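You operate a simulated robot arm through the tools that you are given. There is no shell and no other tool.

You run a simulated robot arm. Do the job below in one go: nothing can be reset, and whatever is moved stays where it is left.

Task
Warm the flat iron, then press the red, blue and green patches in turn.
Fine: warm it on the brown stone block alone; iron back on its stand; hand off its hot body. Set down upright: black flat iron.

The check looks at the end state, three seconds after you hand in, the way a careful person would. Anything else that was tipped, shoved, dropped, spilled or broken makes it a failure.

Robot
A 7-joint arm with a four-finger gripper, fixed in place. Base frame: the origin is at the foot of the arm, x ahead of it, y to its left, z up; the work surface is at about z = 0.743. Lengths are in m, angles in rad, forces in N, time in s.
Its first joint turns from -1.204 to 3.002 rad. Payload 3.67 kg.
The tool frame sits at the grasp point between the pads (the TCP): z along the fingers, y along the line on which they close. The tips reach 0.028 m beyond it. Largest opening 0.112 m; the body of the gripper starts 0.073 m behind the TCP.
Orientation is that of the tool frame in the base frame, as a unit quaternion [w, x, y, z]. With the fingers straight down and closing along the base's y, the tool's x points along the base's -x, its y along +y and its z along -z.

Tools
- The arm moves only by the tool send_rows. Its argument "targets" is a list of rows, each an object (a shift or turn left out is 0, a gripper value left out holds the last) with "translation": the shift along the tool's x, y, z in m, a list of three; "rot": the turn, a rotation vector about the tool's x, y, z in degrees, a list of three; "claw": the opening, from 0 (shut) to 1 (fully open). In form: [{"translation": [dx, dy, dz], "rot": [wx, wy, wz], "claw": claw}, ...]. A call has 1 to 20 rows; each row shifts and turns the commanded pose from where the row before left it, along the tool's axes as they then stand. Rows are played at 5 a second. More than 0.05 m and 0.15 rad between two rows, or a gripper value outside its range, and nothing of the call is played. A pose out of reach is approached as far as the arm can. The call stops where the force on the tool passes 50 N (or 10 N more than at its start, if that is more) or the arm is blocked; 0.2 s more then pass. The fingers move at their own pace and stop on an object; they squeeze with about 22 N. The grip force told is the motor's: it shows also when the fingers shut on nothing. Time passes only in rows, and 0.2 s behind the last, so rows that do not move let the fingers close. The reply holds the time, the measured pose of the TCP, the force on the tool along the base axes, the opening and the grip force, in the units named above and with some noise, with the torque about the TCP (base axes, N m) and any sound that the robot's microphone picked up, and new pictures: "pictures" is both (left out), scene, wrist or none.
- Cameras (640 x 400 px; columns grow to the right, rows downward): "scene" is fixed at [0.4054, 0.4981, 1.534]; the picture's right is [-0.97, -0.24, 0.00], its down [-0.13, 0.52, -0.84] and it looks along [0.20, -0.82, -0.54] (base axes); focal length 374 px, centre (320, 200). "wrist" rides on the gripper at [0.06, -0.018, -0.104] in the tool frame; the picture's right is [0.29, 0.96, 0.00], its down [-0.80, 0.24, -0.55] and it looks along [-0.53, 0.16, 0.83] (tool axes); focal length 234 px, centre (320, 200). There is no depth. A picture from a camera that has moved, and an enlarged one, comes with that camera's place and axes in the base frame and with its lens. The place of the scene camera against the robot may be out by one fixed shift of up to 0.012 m in any direction.
- slide_trunk(by): slides the trunk up (or, below 0, down) by that many m; the arm rides with it, the base frame stays. It gives what a move gives, with no picture.
- close_up(camera, box): a new picture of the part [left, top, right, bottom] of that camera's present view, enlarged. It takes no simulated time.
- close_job(): hands the job in; it is judged then, once.

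Places have to be worked out from the pictures, the camera data and where the tool is seen. Open the gripper and draw the arm clear of the work before you hand the job in, unless the task says otherwise.

The tools are called after "Emit:" as a command line: name --argument value ..., lists and objects as JSON in quotes. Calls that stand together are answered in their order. send_rows: Moves the arm, as the interface text tells. Its arguments: {"type":"object","properties":{"targets":{"type":"array","items":{"type":"object","properties":{"translation":{"type":"array","items":{"type":"number"}},"rot":{"type":"array","items":{"type":"number"}},"claw":{"type":"number"}}}},"pictures":{"type":"string","enum":["both","scene","wrist","none"]}},"required":["targets"]} The other tools are called the same way: slide_trunk (by) slides the trunk up or down; close_up (camera, box) takes an enlarged picture of a part of a camera's view; close_job () hands the job in.

At the start:

```text
time_s: 0.0
tcp_pos: [0.7979, -0.3708, 1.133]
tcp_rot: [0.001, 0.001, 1.0, 0.0]
contact_force: [1.0, -0.1, 0.1]
moment: [0.01, 0.01, 0.0]
width: 0.1121
grasp_force: 0.0
trunk travel left (down, up): [-0.55, 0.29]
```

scene: 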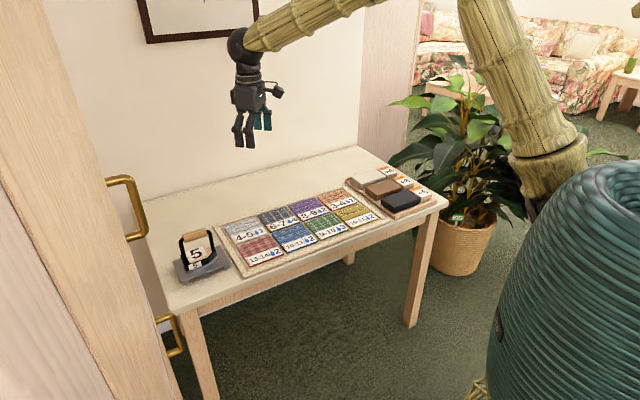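
wrist: 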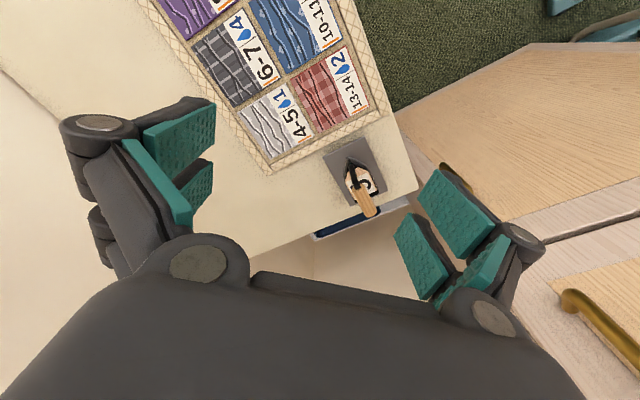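

I'll begin by looking closely at the patches, the iron on its stand, and the stone blocks before moving anything.

Emit:
close_up --camera "scene" --box '[160, 210, 260, 290]'

Emit:
close_up --camera "scene" --box '[330, 150, 450, 230]'

Emit:
close_up --camera "scene" --box '[210, 180, 390, 290]'

Emit:
close_up --camera "wrist" --box '[300, 120, 440, 240]'

Emit:
close_up --camera "wrist" --box '[140, 0, 400, 180]'

```text
5.00 times, centred on (210, 250) of scene
camera zoom: at [0.4054, 0.4981, 1.534], right [-0.97, -0.24, 0.0], down [-0.13, 0.52, -0.84], along [0.2, -0.82, -0.54], focal length 1867 px, centre (870, -50)
```

zoom: 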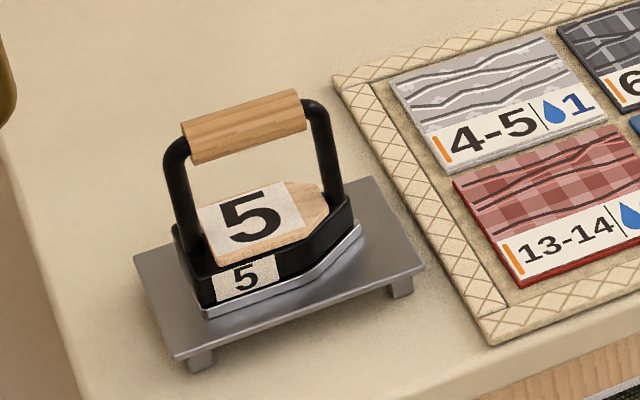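

```text
5.00 times, centred on (390, 190) of scene
camera zoom: at [0.4054, 0.4981, 1.534], right [-0.97, -0.24, 0.0], down [-0.13, 0.52, -0.84], along [0.2, -0.82, -0.54], focal length 1867 px, centre (-30, 250)
```

zoom: 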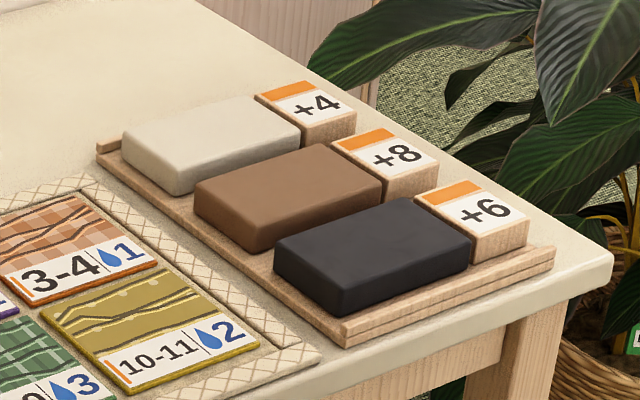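

```text
3.56 times, centred on (300, 235) of scene
camera zoom: at [0.4054, 0.4981, 1.534], right [-0.97, -0.24, 0.0], down [-0.13, 0.52, -0.84], along [0.2, -0.82, -0.54], focal length 1328 px, centre (391, 76)
```

zoom: 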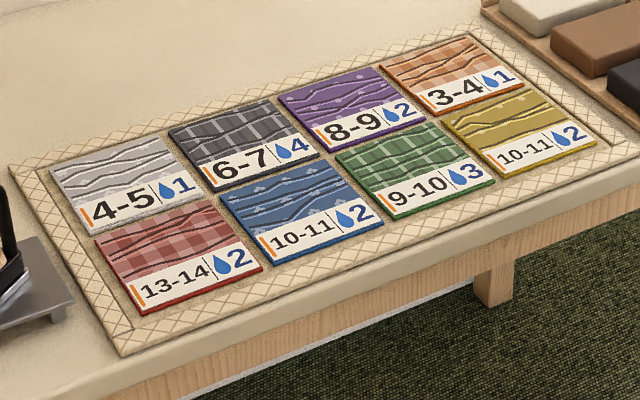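

```text
3.33 times, centred on (370, 180) of wrist
camera zoom: at [0.7392, -0.389, 1.2374], right [-0.29, 0.96, 0.0], down [0.8, 0.24, 0.55], along [0.53, 0.16, -0.83], focal length 781 px, centre (153, 267)
```

zoom: 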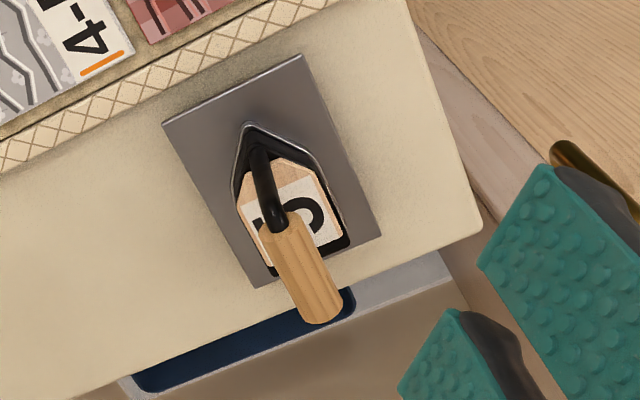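

```text
2.22 times, centred on (270, 90) of wrist
camera zoom: at [0.7392, -0.389, 1.2374], right [-0.29, 0.96, 0.0], down [0.8, 0.24, 0.55], along [0.53, 0.16, -0.83], focal length 520 px, centre (431, 444)
```

zoom: 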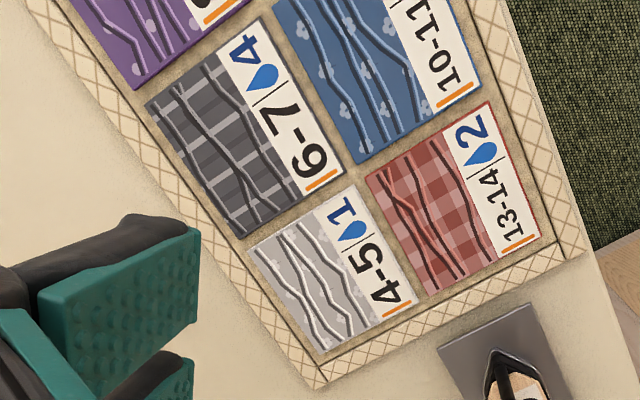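

The maths matches the task: the iron reads 5, brown adds 8 to give 13, red takes 2, blue takes 2, green takes 3. The stand is near (0.95, -0.24), the wooden handle is near z≈0.86 and it runs along the table diagonal (about 45°). I'll turn the tool 45° to line it up with the handle and look again from the wrist.

Emit:
send_rows --targets '[{"rot": [0, 0, -7.5]}, {"rot": [0, 0, -7.5]}, {"rot": [0, 0, -7.5]}, {"rot": [0, 0, -7.5]}, {"rot": [0, 0, -7.5]}, {"rot": [0, 0, -7.5]}, {}]'

```text
time_s: 1.6
tcp_pos: [0.7988, -0.3701, 1.1336]
tcp_rot: [0.0, -0.383, 0.924, 0.0]
contact_force: [-0.9, 0.0, 0.2]
moment: [-0.03, 0.0, 0.02]
width: 0.1119
grasp_force: 0.1
trunk travel left (down, up): [-0.55, 0.29]
camera wrist: at [0.7697, -0.4251, 1.2376], right [-0.88, 0.47, 0.0], down [0.39, 0.73, 0.55], along [0.26, 0.49, -0.83], focal length 234 px, centre (320, 200)
```

scene: 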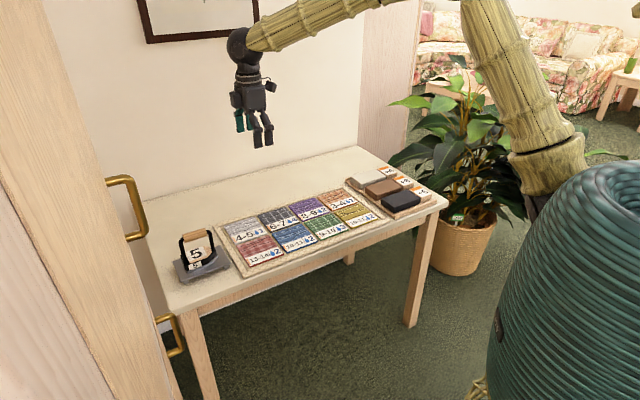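
wrist: 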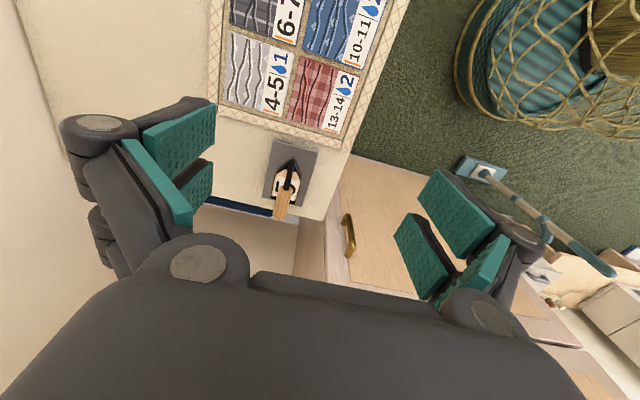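

The turn worked. I'll zoom in to measure the heading and position of the stand and handle from this pose.

Emit:
close_up --camera "wrist" --box '[240, 130, 336, 226]'

Emit:
close_up --camera "wrist" --box '[200, 0, 420, 140]'

```text
4.17 times, centred on (288, 178) of wrist
camera zoom: at [0.7697, -0.4251, 1.2376], right [-0.88, 0.47, 0.0], down [0.39, 0.73, 0.55], along [0.26, 0.49, -0.83], focal length 976 px, centre (453, 292)
```

zoom: 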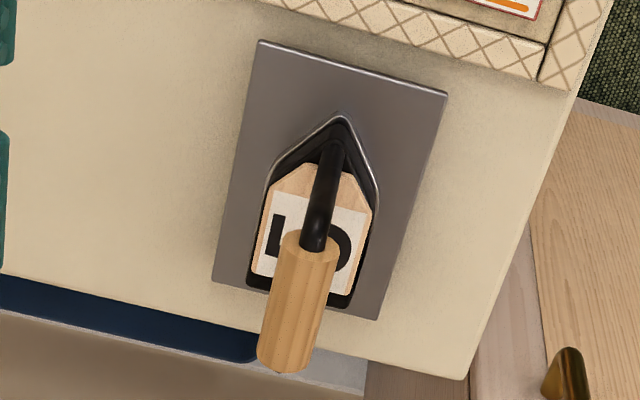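

```text
2.86 times, centred on (310, 70) of wrist
camera zoom: at [0.7697, -0.4251, 1.2376], right [-0.88, 0.47, 0.0], down [0.39, 0.73, 0.55], along [0.26, 0.49, -0.83], focal length 669 px, centre (349, 571)
```

zoom: 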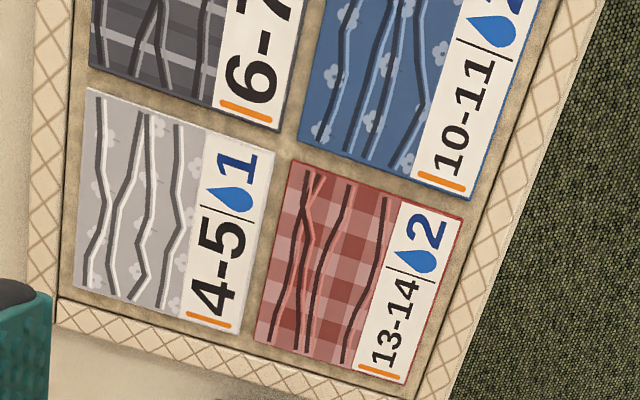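

The stand centre comes out near (0.950, -0.238) with a heading of 45°, and the handle is directly above it at z≈0.86. I'll move to about 0.12 m above the handle to test reach and view it from nearer.

Emit:
send_rows --targets '[{"translation": [-0.0337, -0.0024, 0.0223]}, {"translation": [-0.0337, -0.0024, 0.0223]}, {"translation": [-0.0337, -0.0024, 0.0223]}, {"translation": [-0.0337, -0.0024, 0.0223]}, {"translation": [-0.0337, -0.0024, 0.0223]}, {"translation": [-0.0337, -0.0024, 0.0223]}, {}]'

```text
time_s: 3.2
tcp_pos: [0.9494, -0.235, 0.9978]
tcp_rot: [0.001, -0.383, 0.924, 0.0]
contact_force: [-0.4, 0.2, 0.2]
moment: [0.0, -0.03, -0.01]
width: 0.1118
grasp_force: 0.2
trunk travel left (down, up): [-0.55, 0.29]
camera wrist: at [0.9211, -0.2908, 1.1017], right [-0.88, 0.47, 0.0], down [0.39, 0.73, 0.55], along [0.26, 0.49, -0.83], focal length 234 px, centre (320, 200)
```

scene: 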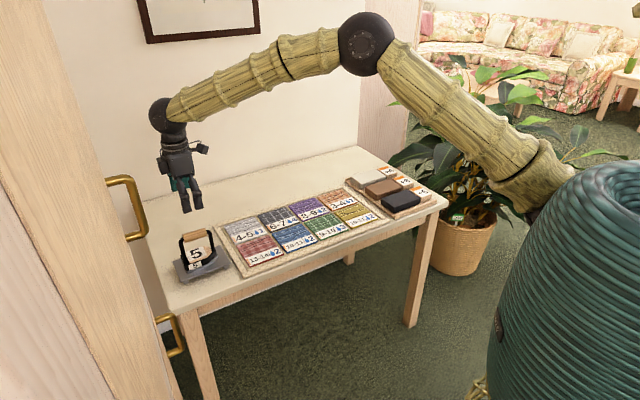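
wrist: 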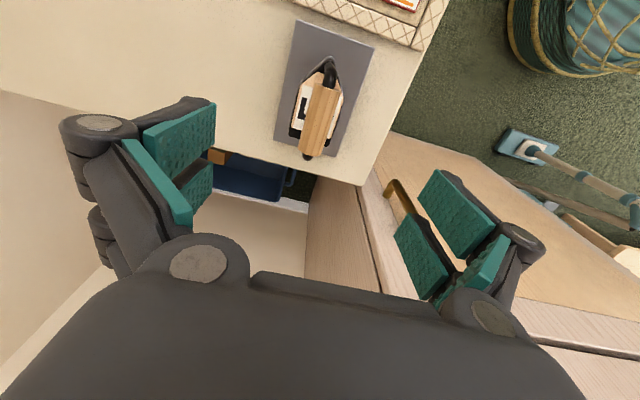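

The arm gets there. I'll zoom in on the iron to triangulate the handle.

Emit:
close_up --camera "wrist" --box '[250, 10, 410, 170]'

Emit:
close_up --camera "scene" --box '[140, 130, 260, 290]'

```text
2.50 times, centred on (330, 90) of wrist
camera zoom: at [0.9211, -0.2908, 1.1017], right [-0.88, 0.47, 0.0], down [0.39, 0.73, 0.55], along [0.26, 0.49, -0.83], focal length 585 px, centre (295, 475)
```

zoom: 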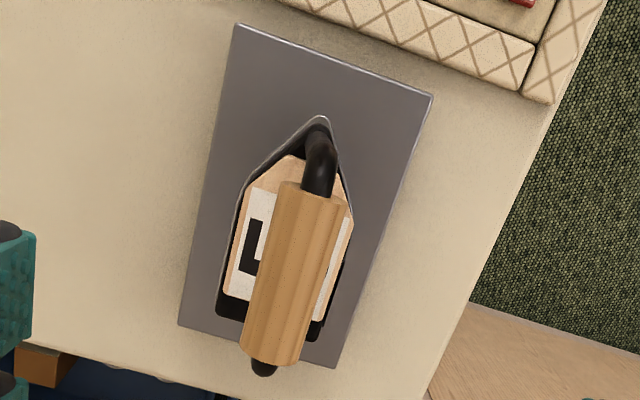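

```text
2.50 times, centred on (200, 210) of scene
camera zoom: at [0.4054, 0.4981, 1.534], right [-0.97, -0.24, 0.0], down [-0.13, 0.52, -0.84], along [0.2, -0.82, -0.54], focal length 934 px, centre (620, 175)
```

zoom: 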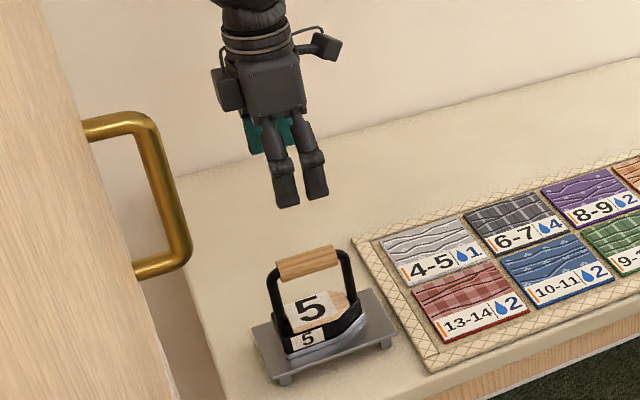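

The two wrist views put the handle axis at about (0.950, -0.239, 0.867), with a sole about 0.108 × 0.057 m. Before grasping, I'll survey along the mat row at this height to confirm the arm can reach with this heading and to locate the patches and the brown block. I'll start with red.

Emit:
send_rows --targets '[{"translation": [0.0464, 0.006, 0]}, {"translation": [0.0464, 0.006, 0]}, {"translation": [0.0464, 0.006, 0]}, {"translation": [0.0464, 0.006, 0]}, {}]' --pictures "wrist"

Emit:
send_rows --targets '[{"translation": [0.0417, 0, 0]}, {"translation": [0.0417, 0, 0]}, {"translation": [0.0417, 0, 0]}, {}]' --pictures "wrist"

Emit:
send_rows --targets '[{"translation": [0.0417, 0, 0]}, {"translation": [0.0417, 0, 0]}, {"translation": [0.0417, 0, 0]}, {}]' --pictures "wrist"

```text
time_s: 4.4
tcp_pos: [0.8067, -0.3508, 0.9975]
tcp_rot: [0.0, -0.383, 0.924, -0.001]
contact_force: [-0.1, 0.6, 0.1]
moment: [-0.03, 0.01, 0.0]
width: 0.1121
grasp_force: 0.0
trunk travel left (down, up): [-0.55, 0.29]
camera wrist: at [0.7769, -0.4067, 1.102], right [-0.88, 0.47, 0.0], down [0.39, 0.73, 0.55], along [0.26, 0.49, -0.83], focal length 234 px, centre (320, 200)
```

wrist: 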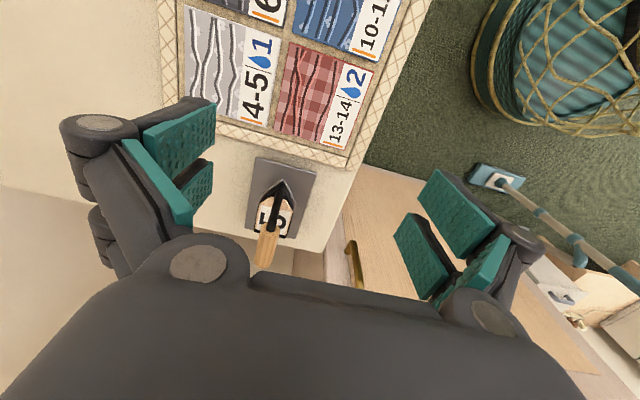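

```text
time_s: 5.4
tcp_pos: [0.7138, -0.44, 1.0007]
tcp_rot: [0.0, -0.383, 0.924, 0.0]
contact_force: [0.8, 0.9, 0.1]
moment: [-0.02, 0.02, -0.01]
width: 0.1121
grasp_force: 0.1
trunk travel left (down, up): [-0.55, 0.29]
camera wrist: at [0.6851, -0.4956, 1.1039], right [-0.88, 0.47, 0.0], down [0.39, 0.73, 0.55], along [0.26, 0.49, -0.83], focal length 234 px, centre (320, 200)
```

wrist: 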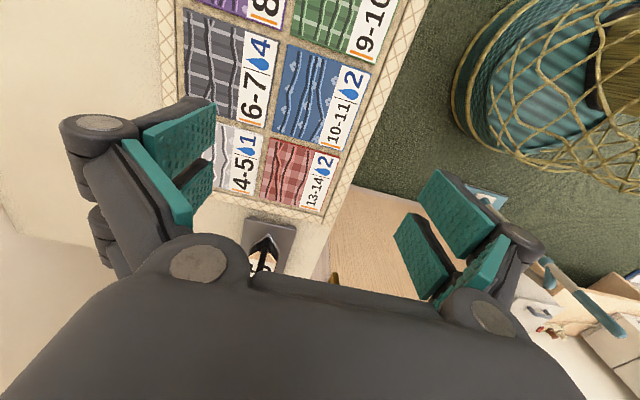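

```text
time_s: 6.4
tcp_pos: [0.6285, -0.527, 0.9973]
tcp_rot: [0.0, -0.383, 0.924, 0.0]
contact_force: [0.6, 0.3, 0.6]
moment: [0.01, 0.01, 0.01]
width: 0.1119
grasp_force: 0.1
trunk travel left (down, up): [-0.55, 0.29]
camera wrist: at [0.5985, -0.5829, 1.1016], right [-0.88, 0.47, 0.0], down [0.39, 0.73, 0.55], along [0.26, 0.49, -0.83], focal length 234 px, centre (320, 200)
```

wrist: 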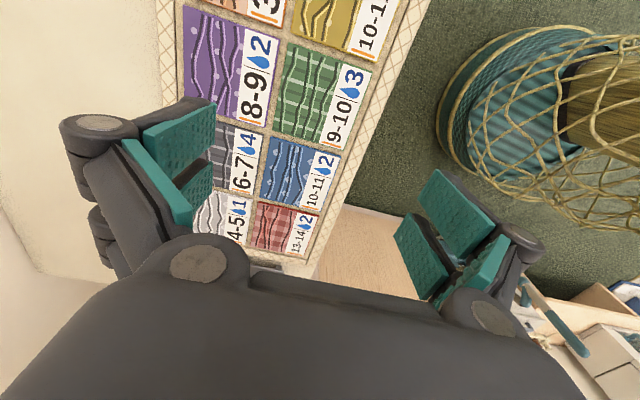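

Commanded and measured poses agree to about 2 mm and all three patches are reachable. I'll zoom in on green here, then carry on to the blocks.

Emit:
close_up --camera "wrist" --box '[250, 20, 410, 160]'

Emit:
send_rows --targets '[{"translation": [0.042, -0.004, 0]}, {"translation": [0.042, -0.004, 0]}, {"translation": [0.042, -0.004, 0]}, {"translation": [0.042, -0.004, 0]}, {"translation": [0.042, -0.004, 0]}, {"translation": [0.042, -0.004, 0]}, {"translation": [0.042, -0.004, 0]}, {}]'

```text
2.86 times, centred on (330, 90) of wrist
camera zoom: at [0.5985, -0.5829, 1.1016], right [-0.88, 0.47, 0.0], down [0.39, 0.73, 0.55], along [0.26, 0.49, -0.83], focal length 669 px, centre (291, 514)
```

zoom: 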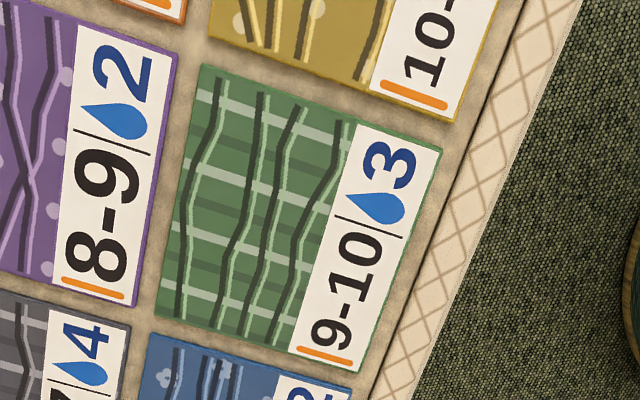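

```text
time_s: 8.2
tcp_pos: [0.4384, -0.7552, 0.9973]
tcp_rot: [0.0, -0.382, 0.924, 0.0]
contact_force: [0.5, -0.1, 0.7]
moment: [-0.03, 0.01, 0.01]
width: 0.1117
grasp_force: 0.1
trunk travel left (down, up): [-0.55, 0.29]
camera wrist: at [0.4096, -0.8108, 1.1027], right [-0.88, 0.47, 0.0], down [0.39, 0.73, 0.55], along [0.26, 0.49, -0.83], focal length 234 px, centre (320, 200)
```

scene: 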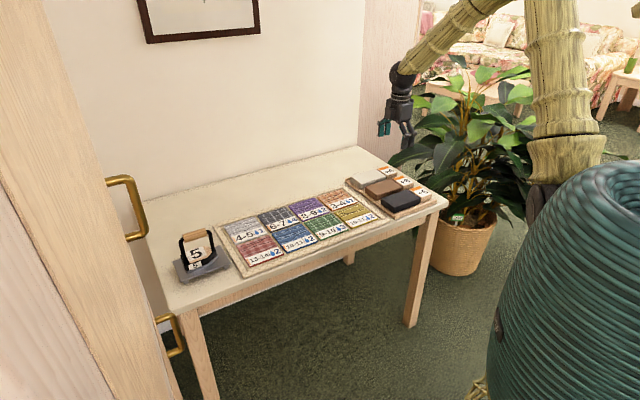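
wrist: 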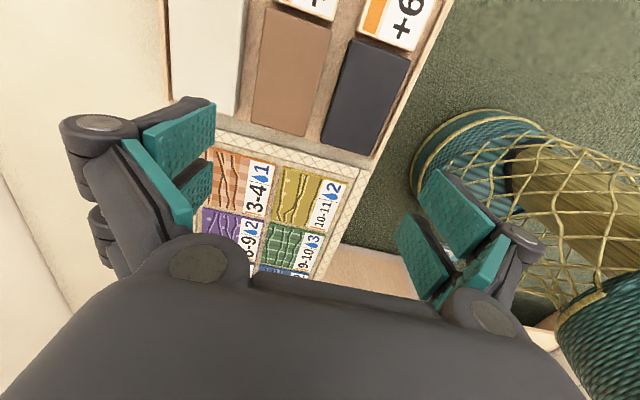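

The brown block is also reachable at this heading. I'll zoom in to locate its corners precisely.

Emit:
close_up --camera "wrist" --box '[150, 0, 450, 170]'

Emit:
close_up --camera "scene" --box '[350, 60, 470, 220]'

```text
2.13 times, centred on (300, 85) of wrist
camera zoom: at [0.4096, -0.8108, 1.1027], right [-0.88, 0.47, 0.0], down [0.39, 0.73, 0.55], along [0.26, 0.49, -0.83], focal length 500 px, centre (363, 445)
```

zoom: 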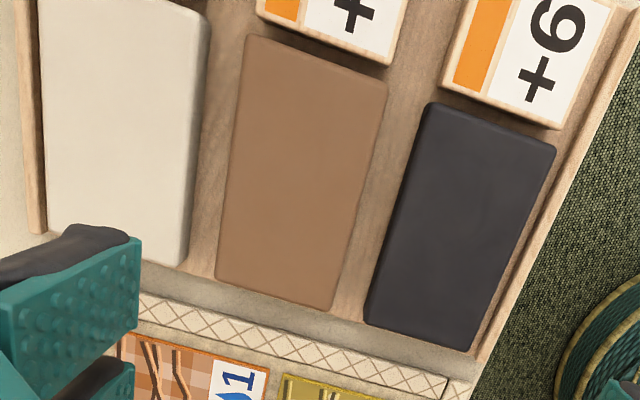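

```text
2.50 times, centred on (410, 140) of scene
camera zoom: at [0.4054, 0.4981, 1.534], right [-0.97, -0.24, 0.0], down [-0.13, 0.52, -0.84], along [0.2, -0.82, -0.54], focal length 934 px, centre (95, 350)
```

zoom: 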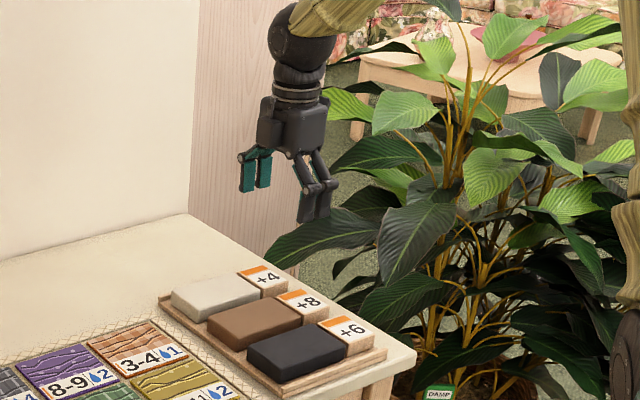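

The brown block top is about 0.123 × 0.072 m, centred near (0.461, -0.798). I'll move over it and lower to z≈0.90 (fingertips still about 0.09 m clear) to triangulate its height and confirm reach.

Emit:
send_rows --targets '[{"translation": [0.0071, -0.0227, 0.02]}, {"translation": [0.0071, -0.0226, 0.04]}, {"translation": [0, 0, 0.04]}, {}]' --pictures "wrist"

Emit:
close_up --camera "wrist" --box '[150, 0, 450, 180]'

```text
time_s: 9.2
tcp_pos: [0.4617, -0.7993, 0.8978]
tcp_rot: [0.001, -0.383, 0.924, 0.001]
contact_force: [0.2, -0.2, 0.1]
moment: [-0.02, 0.01, -0.02]
width: 0.112
grasp_force: 0.0
trunk travel left (down, up): [-0.55, 0.29]
camera wrist: at [0.4333, -0.8553, 1.002], right [-0.88, 0.47, 0.0], down [0.39, 0.73, 0.56], along [0.26, 0.49, -0.83], focal length 234 px, centre (320, 200)
```

wrist: 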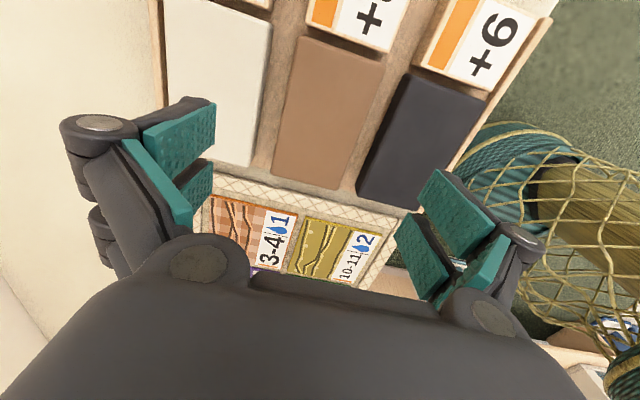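

```text
2.13 times, centred on (300, 90) of wrist
camera zoom: at [0.4333, -0.8553, 1.002], right [-0.88, 0.47, 0.0], down [0.39, 0.73, 0.56], along [0.26, 0.49, -0.83], focal length 500 px, centre (363, 435)
```

zoom: 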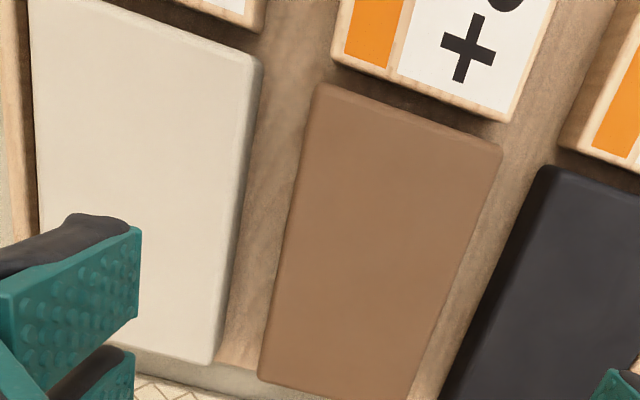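

The brown block is centred near (0.460, -0.798) with its top at about z 0.778, and the arm is over it with no contact. I'll raise up and go back above the iron handle.

Emit:
send_rows --targets '[{"translation": [0, 0, -0.05]}, {"translation": [0, 0, -0.05]}, {"translation": [-0.04638, 0.00304, 0]}, {"translation": [-0.04638, 0.00304, 0]}, {"translation": [-0.04638, 0.00304, 0]}, {"translation": [-0.04638, 0.00304, 0]}, {"translation": [-0.04638, 0.00304, 0]}, {"translation": [-0.04638, 0.00304, 0]}, {"translation": [-0.04638, 0.00304, 0]}, {"translation": [-0.04638, 0.00304, 0]}, {"translation": [-0.04638, 0.00304, 0]}, {"translation": [-0.04638, 0.00304, 0]}, {"translation": [-0.04638, 0.00304, 0]}, {"translation": [-0.04638, 0.00304, 0]}, {"translation": [-0.04638, 0.00304, 0]}, {"translation": [-0.04638, 0.00304, 0]}, {"translation": [-0.04638, 0.00304, 0]}, {"translation": [-0.04638, 0.00304, 0]}, {}]' --pictures "none"

Emit:
send_rows --targets '[{"translation": [0, 0, 0.025]}, {"translation": [0, 0, 0.025]}, {}]'

Emit:
close_up --camera "wrist" --box '[230, 0, 450, 170]'

Emit:
close_up --camera "scene" --box '[140, 150, 260, 290]'

```text
time_s: 13.2
tcp_pos: [0.9532, -0.2402, 0.9993]
tcp_rot: [0.0, -0.383, 0.924, 0.001]
contact_force: [0.3, -0.6, 0.7]
moment: [-0.01, -0.03, 0.01]
width: 0.1121
grasp_force: 0.0
trunk travel left (down, up): [-0.55, 0.29]
```

```text
time_s: 14.0
tcp_pos: [0.9526, -0.2369, 0.9481]
tcp_rot: [0.0, -0.383, 0.924, -0.001]
contact_force: [-0.3, -0.4, -0.3]
moment: [0.0, 0.02, -0.01]
width: 0.1119
grasp_force: 0.1
trunk travel left (down, up): [-0.55, 0.29]
camera wrist: at [0.9232, -0.2934, 1.0528], right [-0.88, 0.47, 0.0], down [0.39, 0.73, 0.55], along [0.26, 0.49, -0.83], focal length 234 px, centre (320, 200)
```

scene: 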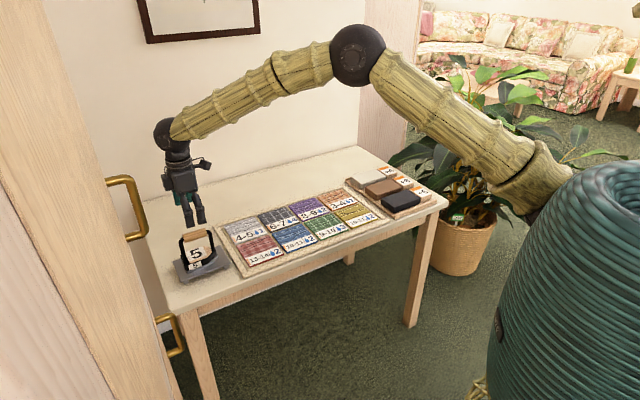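
wrist: 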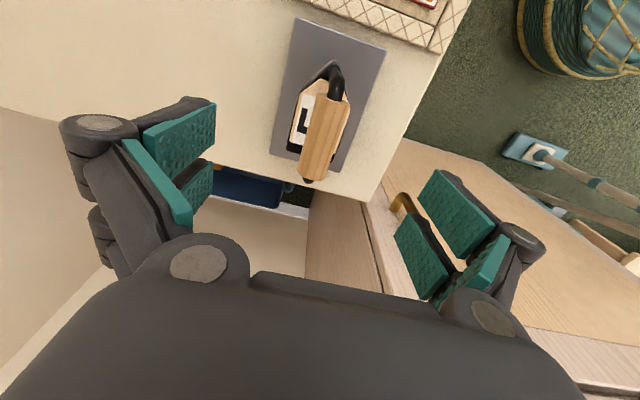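

```text
2.35 times, centred on (340, 85) of wrist
camera zoom: at [0.9232, -0.2934, 1.0528], right [-0.88, 0.47, 0.0], down [0.39, 0.73, 0.55], along [0.26, 0.49, -0.83], focal length 551 px, centre (273, 471)
```

zoom: 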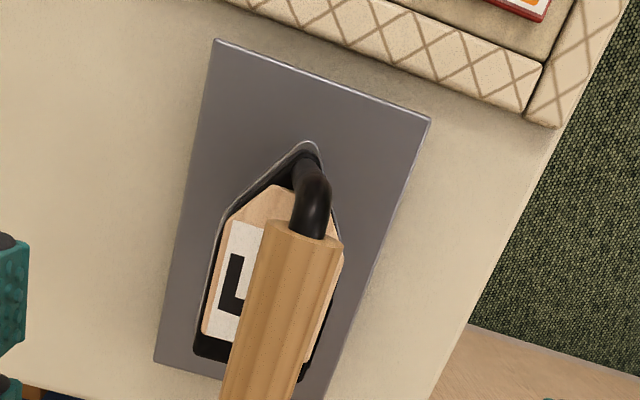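

```text
2.86 times, centred on (200, 220) of scene
camera zoom: at [0.4054, 0.4981, 1.534], right [-0.97, -0.24, 0.0], down [-0.13, 0.52, -0.84], along [0.2, -0.82, -0.54], focal length 1067 px, centre (663, 143)
```

zoom: 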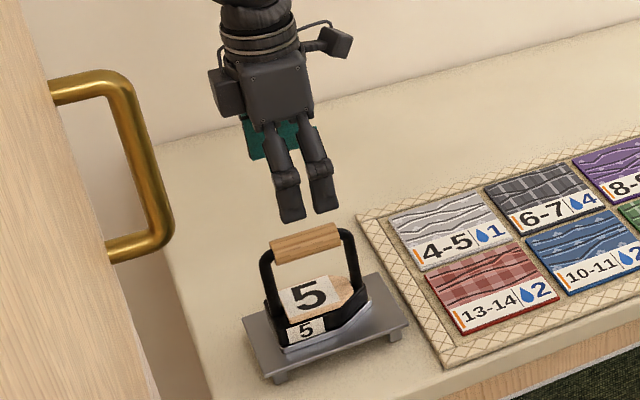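

The handle axis lines up with the TCP to about 1 mm and the grip point is mid-wood. I'll descend to z≈0.869, which leaves the tips about 0.03 m above the iron body, and check before closing.

Emit:
send_rows --targets '[{"translation": [0, 0, 0.02]}, {"translation": [0, 0, 0.02]}, {"translation": [0, 0, 0.02]}, {"translation": [0, 0, 0.019]}, {}]'

Emit:
close_up --camera "scene" --box '[150, 190, 250, 290]'

Emit:
close_up --camera "wrist" --box '[150, 0, 510, 300]'

```text
time_s: 15.2
tcp_pos: [0.9505, -0.2381, 0.8713]
tcp_rot: [0.0, -0.382, 0.924, 0.001]
contact_force: [0.4, 0.5, 0.4]
moment: [-0.02, 0.0, -0.02]
width: 0.1117
grasp_force: 0.1
trunk travel left (down, up): [-0.55, 0.29]
camera wrist: at [0.9223, -0.2941, 0.9758], right [-0.88, 0.47, 0.0], down [0.39, 0.73, 0.55], along [0.26, 0.49, -0.83], focal length 234 px, centre (320, 200)
```

scene: 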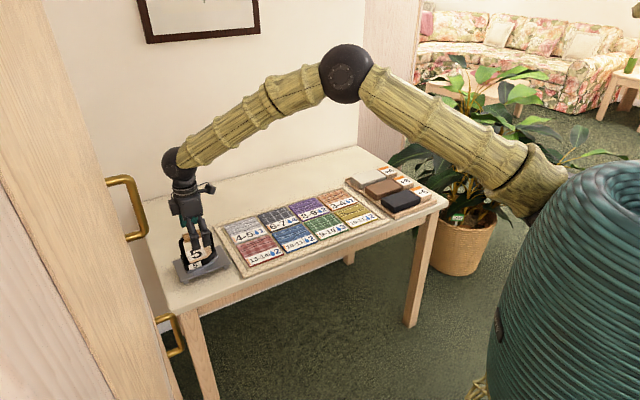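
wrist: 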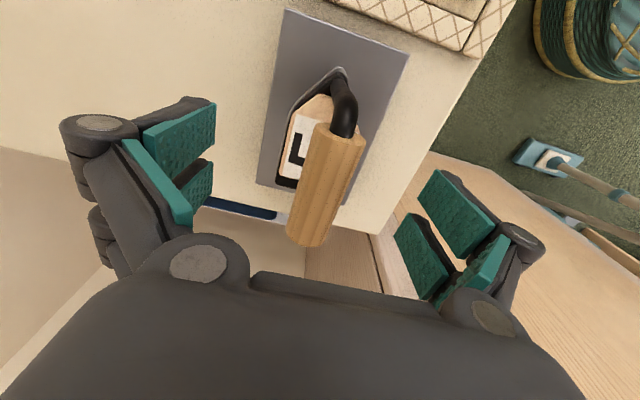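

```text
4.00 times, centred on (200, 240) of scene
camera zoom: at [0.4054, 0.4981, 1.534], right [-0.97, -0.24, 0.0], down [-0.13, 0.52, -0.84], along [0.2, -0.82, -0.54], focal length 1494 px, centre (800, 40)
```

zoom: 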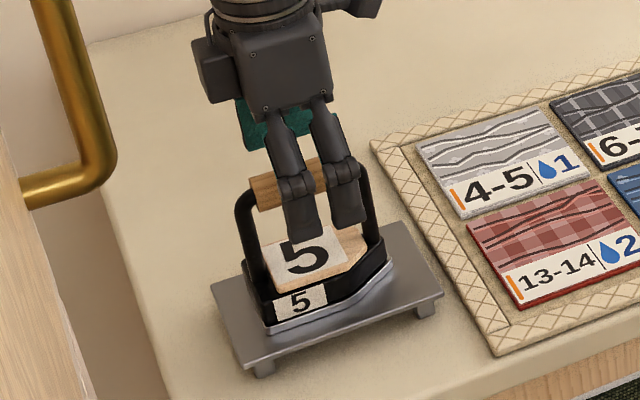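

```text
1.33 times, centred on (330, 150) of wrist
camera zoom: at [0.9223, -0.2941, 0.9758], right [-0.88, 0.47, 0.0], down [0.39, 0.73, 0.55], along [0.26, 0.49, -0.83], focal length 312 px, centre (307, 267)
```

zoom: 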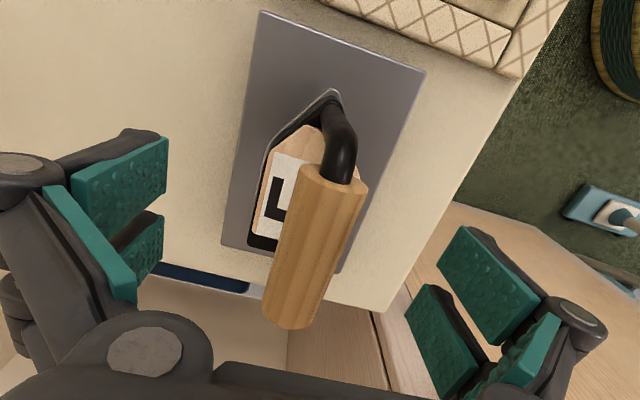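

The fingers straddle the wooden handle, centred to about 1–2 mm, with the tips clear of the iron body. I'll close partway first and look before gripping.

Emit:
send_rows --targets '[{"translation": [0, 0.001, 0], "claw": 0.35}, {}, {}]'

Emit:
close_up --camera "wrist" --box '[200, 50, 480, 260]'

Emit:
close_up --camera "scene" --box '[150, 190, 250, 290]'

```text
time_s: 16.0
tcp_pos: [0.9511, -0.2383, 0.87]
tcp_rot: [0.0, -0.382, 0.924, -0.001]
contact_force: [-0.5, -0.2, -0.5]
moment: [-0.02, -0.01, -0.03]
width: 0.0391
grasp_force: 0.1
trunk travel left (down, up): [-0.55, 0.29]
camera wrist: at [0.9219, -0.294, 0.9754], right [-0.88, 0.47, 0.0], down [0.39, 0.73, 0.55], along [0.26, 0.49, -0.83], focal length 234 px, centre (320, 200)
```

scene: 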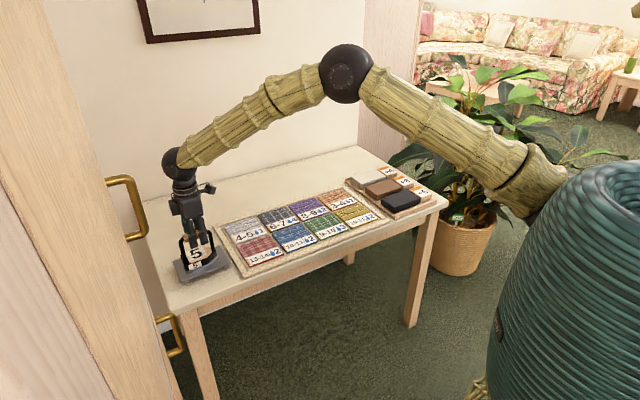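
wrist: 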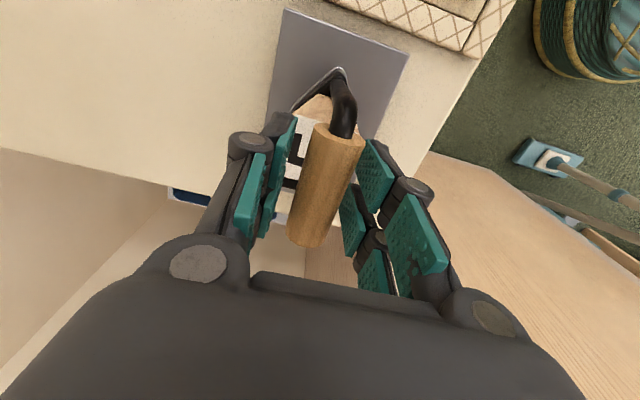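

```text
1.90 times, centred on (340, 155) of wrist
camera zoom: at [0.9219, -0.294, 0.9754], right [-0.88, 0.47, 0.0], down [0.39, 0.73, 0.55], along [0.26, 0.49, -0.83], focal length 446 px, centre (282, 286)
```

zoom: 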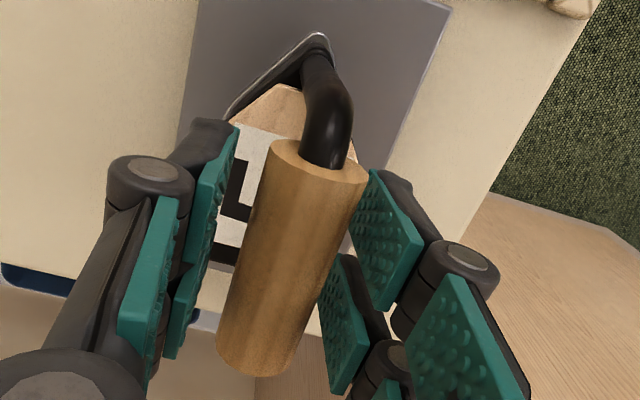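

```text
4.00 times, centred on (200, 240) of scene
camera zoom: at [0.4054, 0.4981, 1.534], right [-0.97, -0.24, 0.0], down [-0.13, 0.52, -0.84], along [0.2, -0.82, -0.54], focal length 1494 px, centre (800, 40)
```

zoom: 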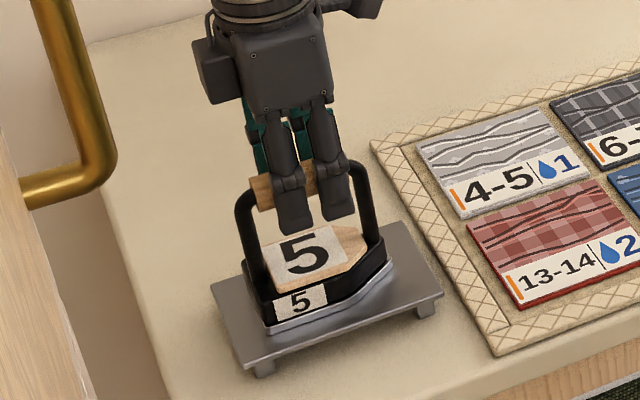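

The pads sit on both sides of the wood and nothing is touching yet. I'll shift 3 mm toward the heel to centre the grip on the wood and close fully.

Emit:
send_rows --targets '[{"translation": [-0.003, 0, 0]}, {"claw": 0.24}, {"claw": 0.2}, {"claw": 0}, {}, {}]'

Emit:
close_up --camera "scene" --box '[150, 190, 250, 290]'

Emit:
close_up --camera "wrist" --box '[200, 30, 480, 240]'

```text
time_s: 17.4
tcp_pos: [0.9531, -0.2368, 0.8715]
tcp_rot: [-0.001, -0.383, 0.924, 0.0]
contact_force: [-1.0, 0.6, 0.1]
moment: [0.0, 0.07, -0.01]
width: 0.025
grasp_force: 21.6
trunk travel left (down, up): [-0.55, 0.29]
camera wrist: at [0.9241, -0.2918, 0.9748], right [-0.88, 0.47, 0.0], down [0.39, 0.73, 0.55], along [0.26, 0.49, -0.83], focal length 234 px, centre (320, 200)
```

scene: 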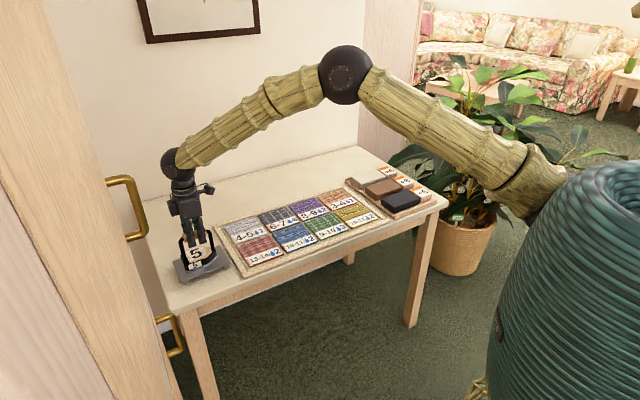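
wrist: 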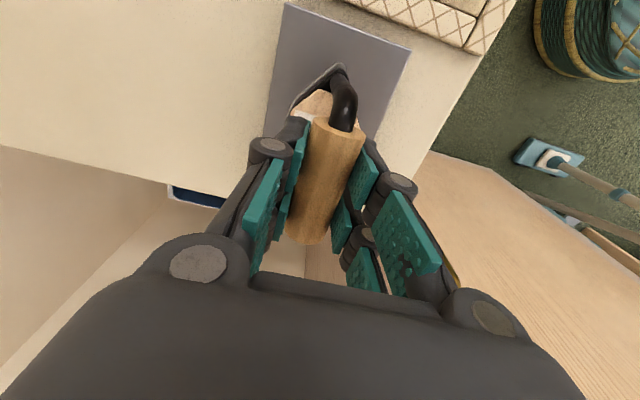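

```text
4.00 times, centred on (200, 240) of scene
camera zoom: at [0.4054, 0.4981, 1.534], right [-0.97, -0.24, 0.0], down [-0.13, 0.52, -0.84], along [0.2, -0.82, -0.54], focal length 1494 px, centre (800, 40)
```

zoom: 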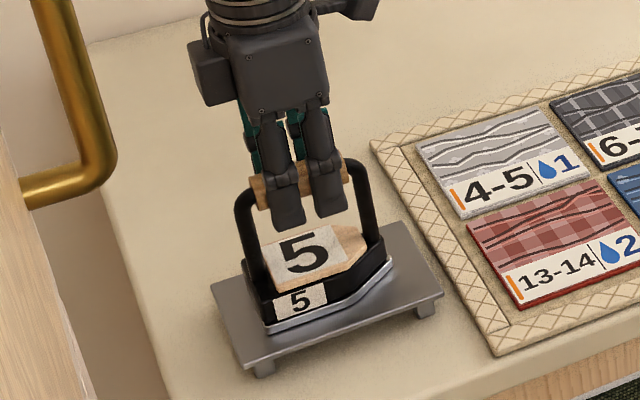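

```text
1.90 times, centred on (340, 135) of wrist
camera zoom: at [0.9241, -0.2918, 0.9748], right [-0.88, 0.47, 0.0], down [0.39, 0.73, 0.55], along [0.26, 0.49, -0.83], focal length 446 px, centre (282, 324)
```

zoom: 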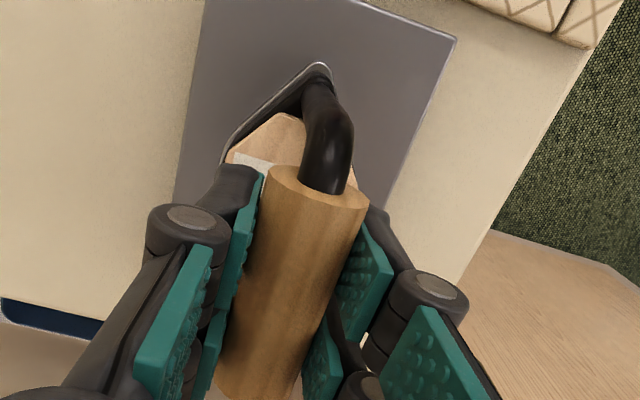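

Solid grip on the wood (width 0.025 m, 21.6 N). I'll lift gently by 3 cm and check the weight and that the iron stays level.

Emit:
send_rows --targets '[{"translation": [0, 0, -0.006]}, {"translation": [0, 0, -0.008]}, {"translation": [0, 0, -0.008]}, {"translation": [0, 0, -0.008]}, {}, {}]'

Emit:
close_up --camera "scene" --box '[150, 180, 250, 280]'

Emit:
close_up --camera "wrist" --box '[200, 30, 480, 240]'

```text
time_s: 18.8
tcp_pos: [0.9539, -0.2378, 0.8999]
tcp_rot: [0.0, -0.382, 0.924, 0.001]
contact_force: [-0.3, 0.6, -5.8]
moment: [-0.03, 0.04, 0.01]
width: 0.0248
grasp_force: 21.8
trunk travel left (down, up): [-0.55, 0.29]
camera wrist: at [0.9253, -0.2929, 1.005], right [-0.88, 0.47, 0.0], down [0.39, 0.73, 0.55], along [0.26, 0.49, -0.83], focal length 234 px, centre (320, 200)
```

scene: 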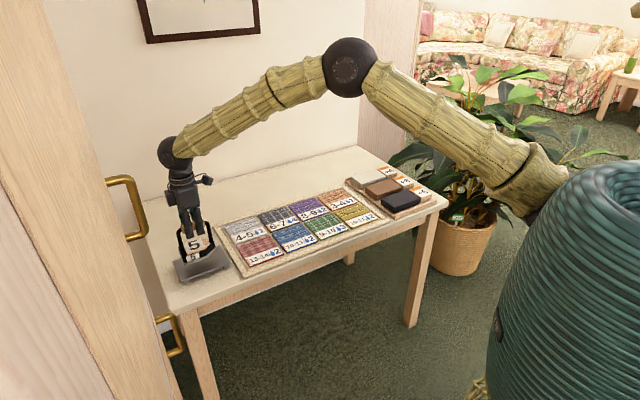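
wrist: 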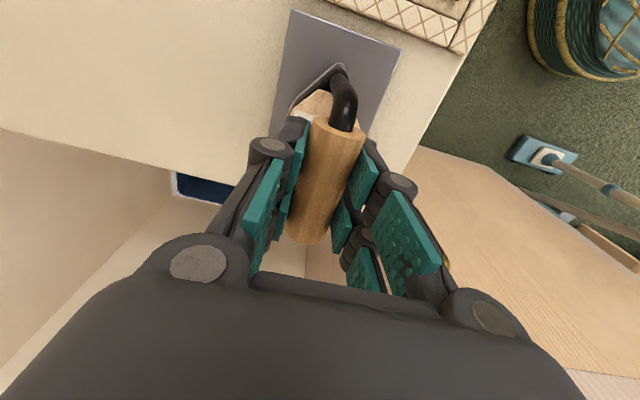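

```text
4.00 times, centred on (200, 230) of scene
camera zoom: at [0.4054, 0.4981, 1.534], right [-0.97, -0.24, 0.0], down [-0.13, 0.52, -0.84], along [0.2, -0.82, -0.54], focal length 1494 px, centre (800, 80)
```

zoom: 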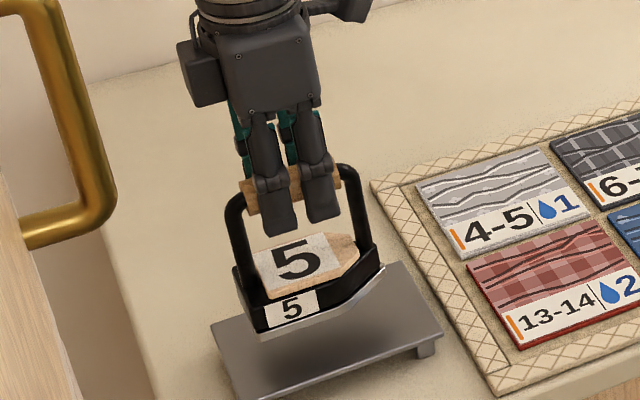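

```text
1.90 times, centred on (340, 135) of wrist
camera zoom: at [0.9253, -0.2929, 1.005], right [-0.88, 0.47, 0.0], down [0.39, 0.73, 0.55], along [0.26, 0.49, -0.83], focal length 446 px, centre (282, 324)
```

zoom: 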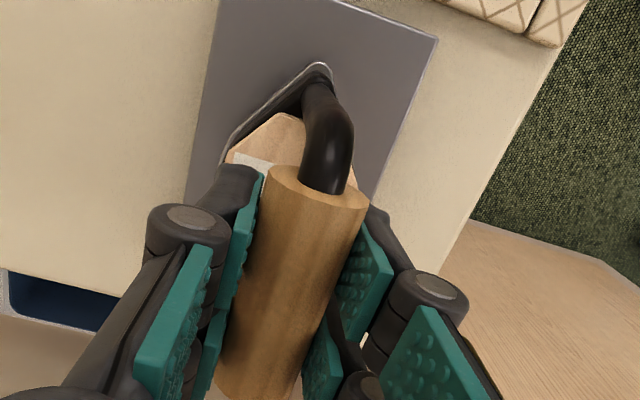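

The iron lifted cleanly and level, weighing about 0.6 kg. I'll raise it to z≈1.0 and carry it over the mat to above the brown block, with the sole about 0.12 m clear of everything.

Emit:
send_rows --targets '[{"translation": [0, 0, -0.02]}, {"translation": [0, 0, -0.035]}, {"translation": [0, 0, -0.03]}, {"translation": [0, 0, -0.015]}, {}]' --pictures "none"

Emit:
send_rows --targets '[{"translation": [0.02, -0.002733, 0]}, {"translation": [0.035, -0.002733, 0]}, {"translation": [0.0466, -0.002733, 0]}, {"translation": [0.0466, -0.002733, 0]}, {"translation": [0.0466, -0.002733, 0]}, {"translation": [0.0466, -0.002733, 0]}, {"translation": [0.0466, -0.002733, 0]}, {"translation": [0.0466, -0.002733, 0]}, {"translation": [0.0466, -0.002733, 0]}, {"translation": [0.0466, -0.002733, 0]}, {"translation": [0.0466, -0.002733, 0]}, {"translation": [0.0466, -0.002733, 0]}, {"translation": [0.0466, -0.002733, 0]}, {"translation": [0.0466, -0.002733, 0]}, {"translation": [0.0466, -0.002733, 0]}, {"translation": [0.0466, -0.002733, 0]}, {"translation": [0.025, -0.002733, 0]}, {"translation": [0.0132, -0.002733, 0]}, {}]'

Emit:
close_up --camera "scene" --box '[340, 80, 460, 220]'

Emit:
close_up --camera "wrist" --box '[160, 0, 480, 240]'

```text
time_s: 20.0
tcp_pos: [0.9547, -0.2388, 0.9979]
tcp_rot: [0.0, -0.383, 0.924, 0.001]
contact_force: [0.1, 0.4, -6.8]
moment: [-0.03, 0.03, 0.03]
width: 0.0249
grasp_force: 22.2
trunk travel left (down, up): [-0.55, 0.29]
```

```text
time_s: 24.0
tcp_pos: [0.4605, -0.7994, 0.9998]
tcp_rot: [0.001, -0.382, 0.924, 0.001]
contact_force: [-0.7, 0.6, -6.3]
moment: [-0.03, 0.03, -0.02]
width: 0.0248
grasp_force: 21.9
trunk travel left (down, up): [-0.55, 0.29]
camera wrist: at [0.432, -0.8551, 1.104], right [-0.88, 0.47, 0.0], down [0.39, 0.73, 0.56], along [0.26, 0.49, -0.83], focal length 234 px, centre (320, 200)
```

scene: 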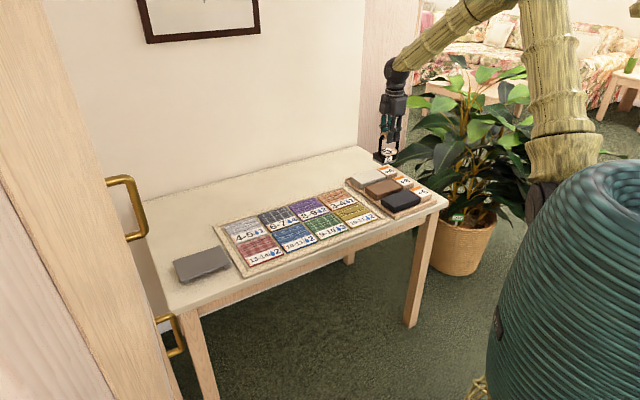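
wrist: 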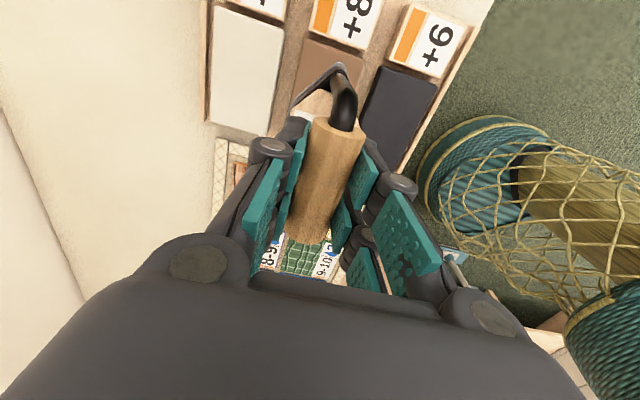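

```text
2.86 times, centred on (400, 150) of scene
camera zoom: at [0.4054, 0.4981, 1.534], right [-0.97, -0.24, 0.0], down [-0.13, 0.52, -0.84], along [0.2, -0.82, -0.54], focal length 1067 px, centre (91, 343)
```

zoom: 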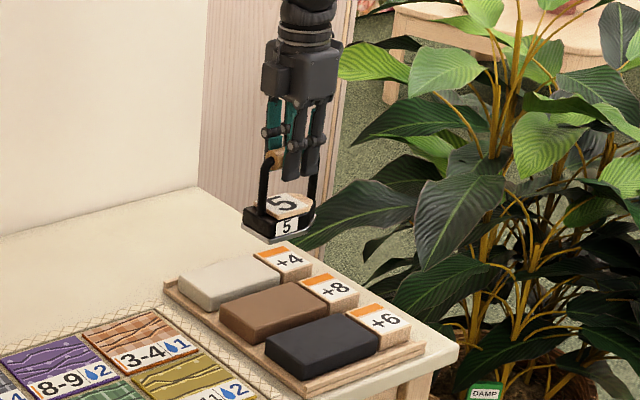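

```text
1.67 times, centred on (320, 120) of wrist
camera zoom: at [0.432, -0.8551, 1.104], right [-0.88, 0.47, 0.0], down [0.39, 0.73, 0.56], along [0.26, 0.49, -0.83], focal length 390 px, centre (320, 333)
```

zoom: 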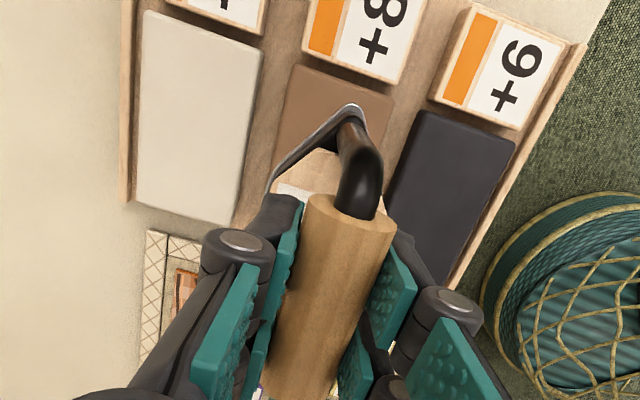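

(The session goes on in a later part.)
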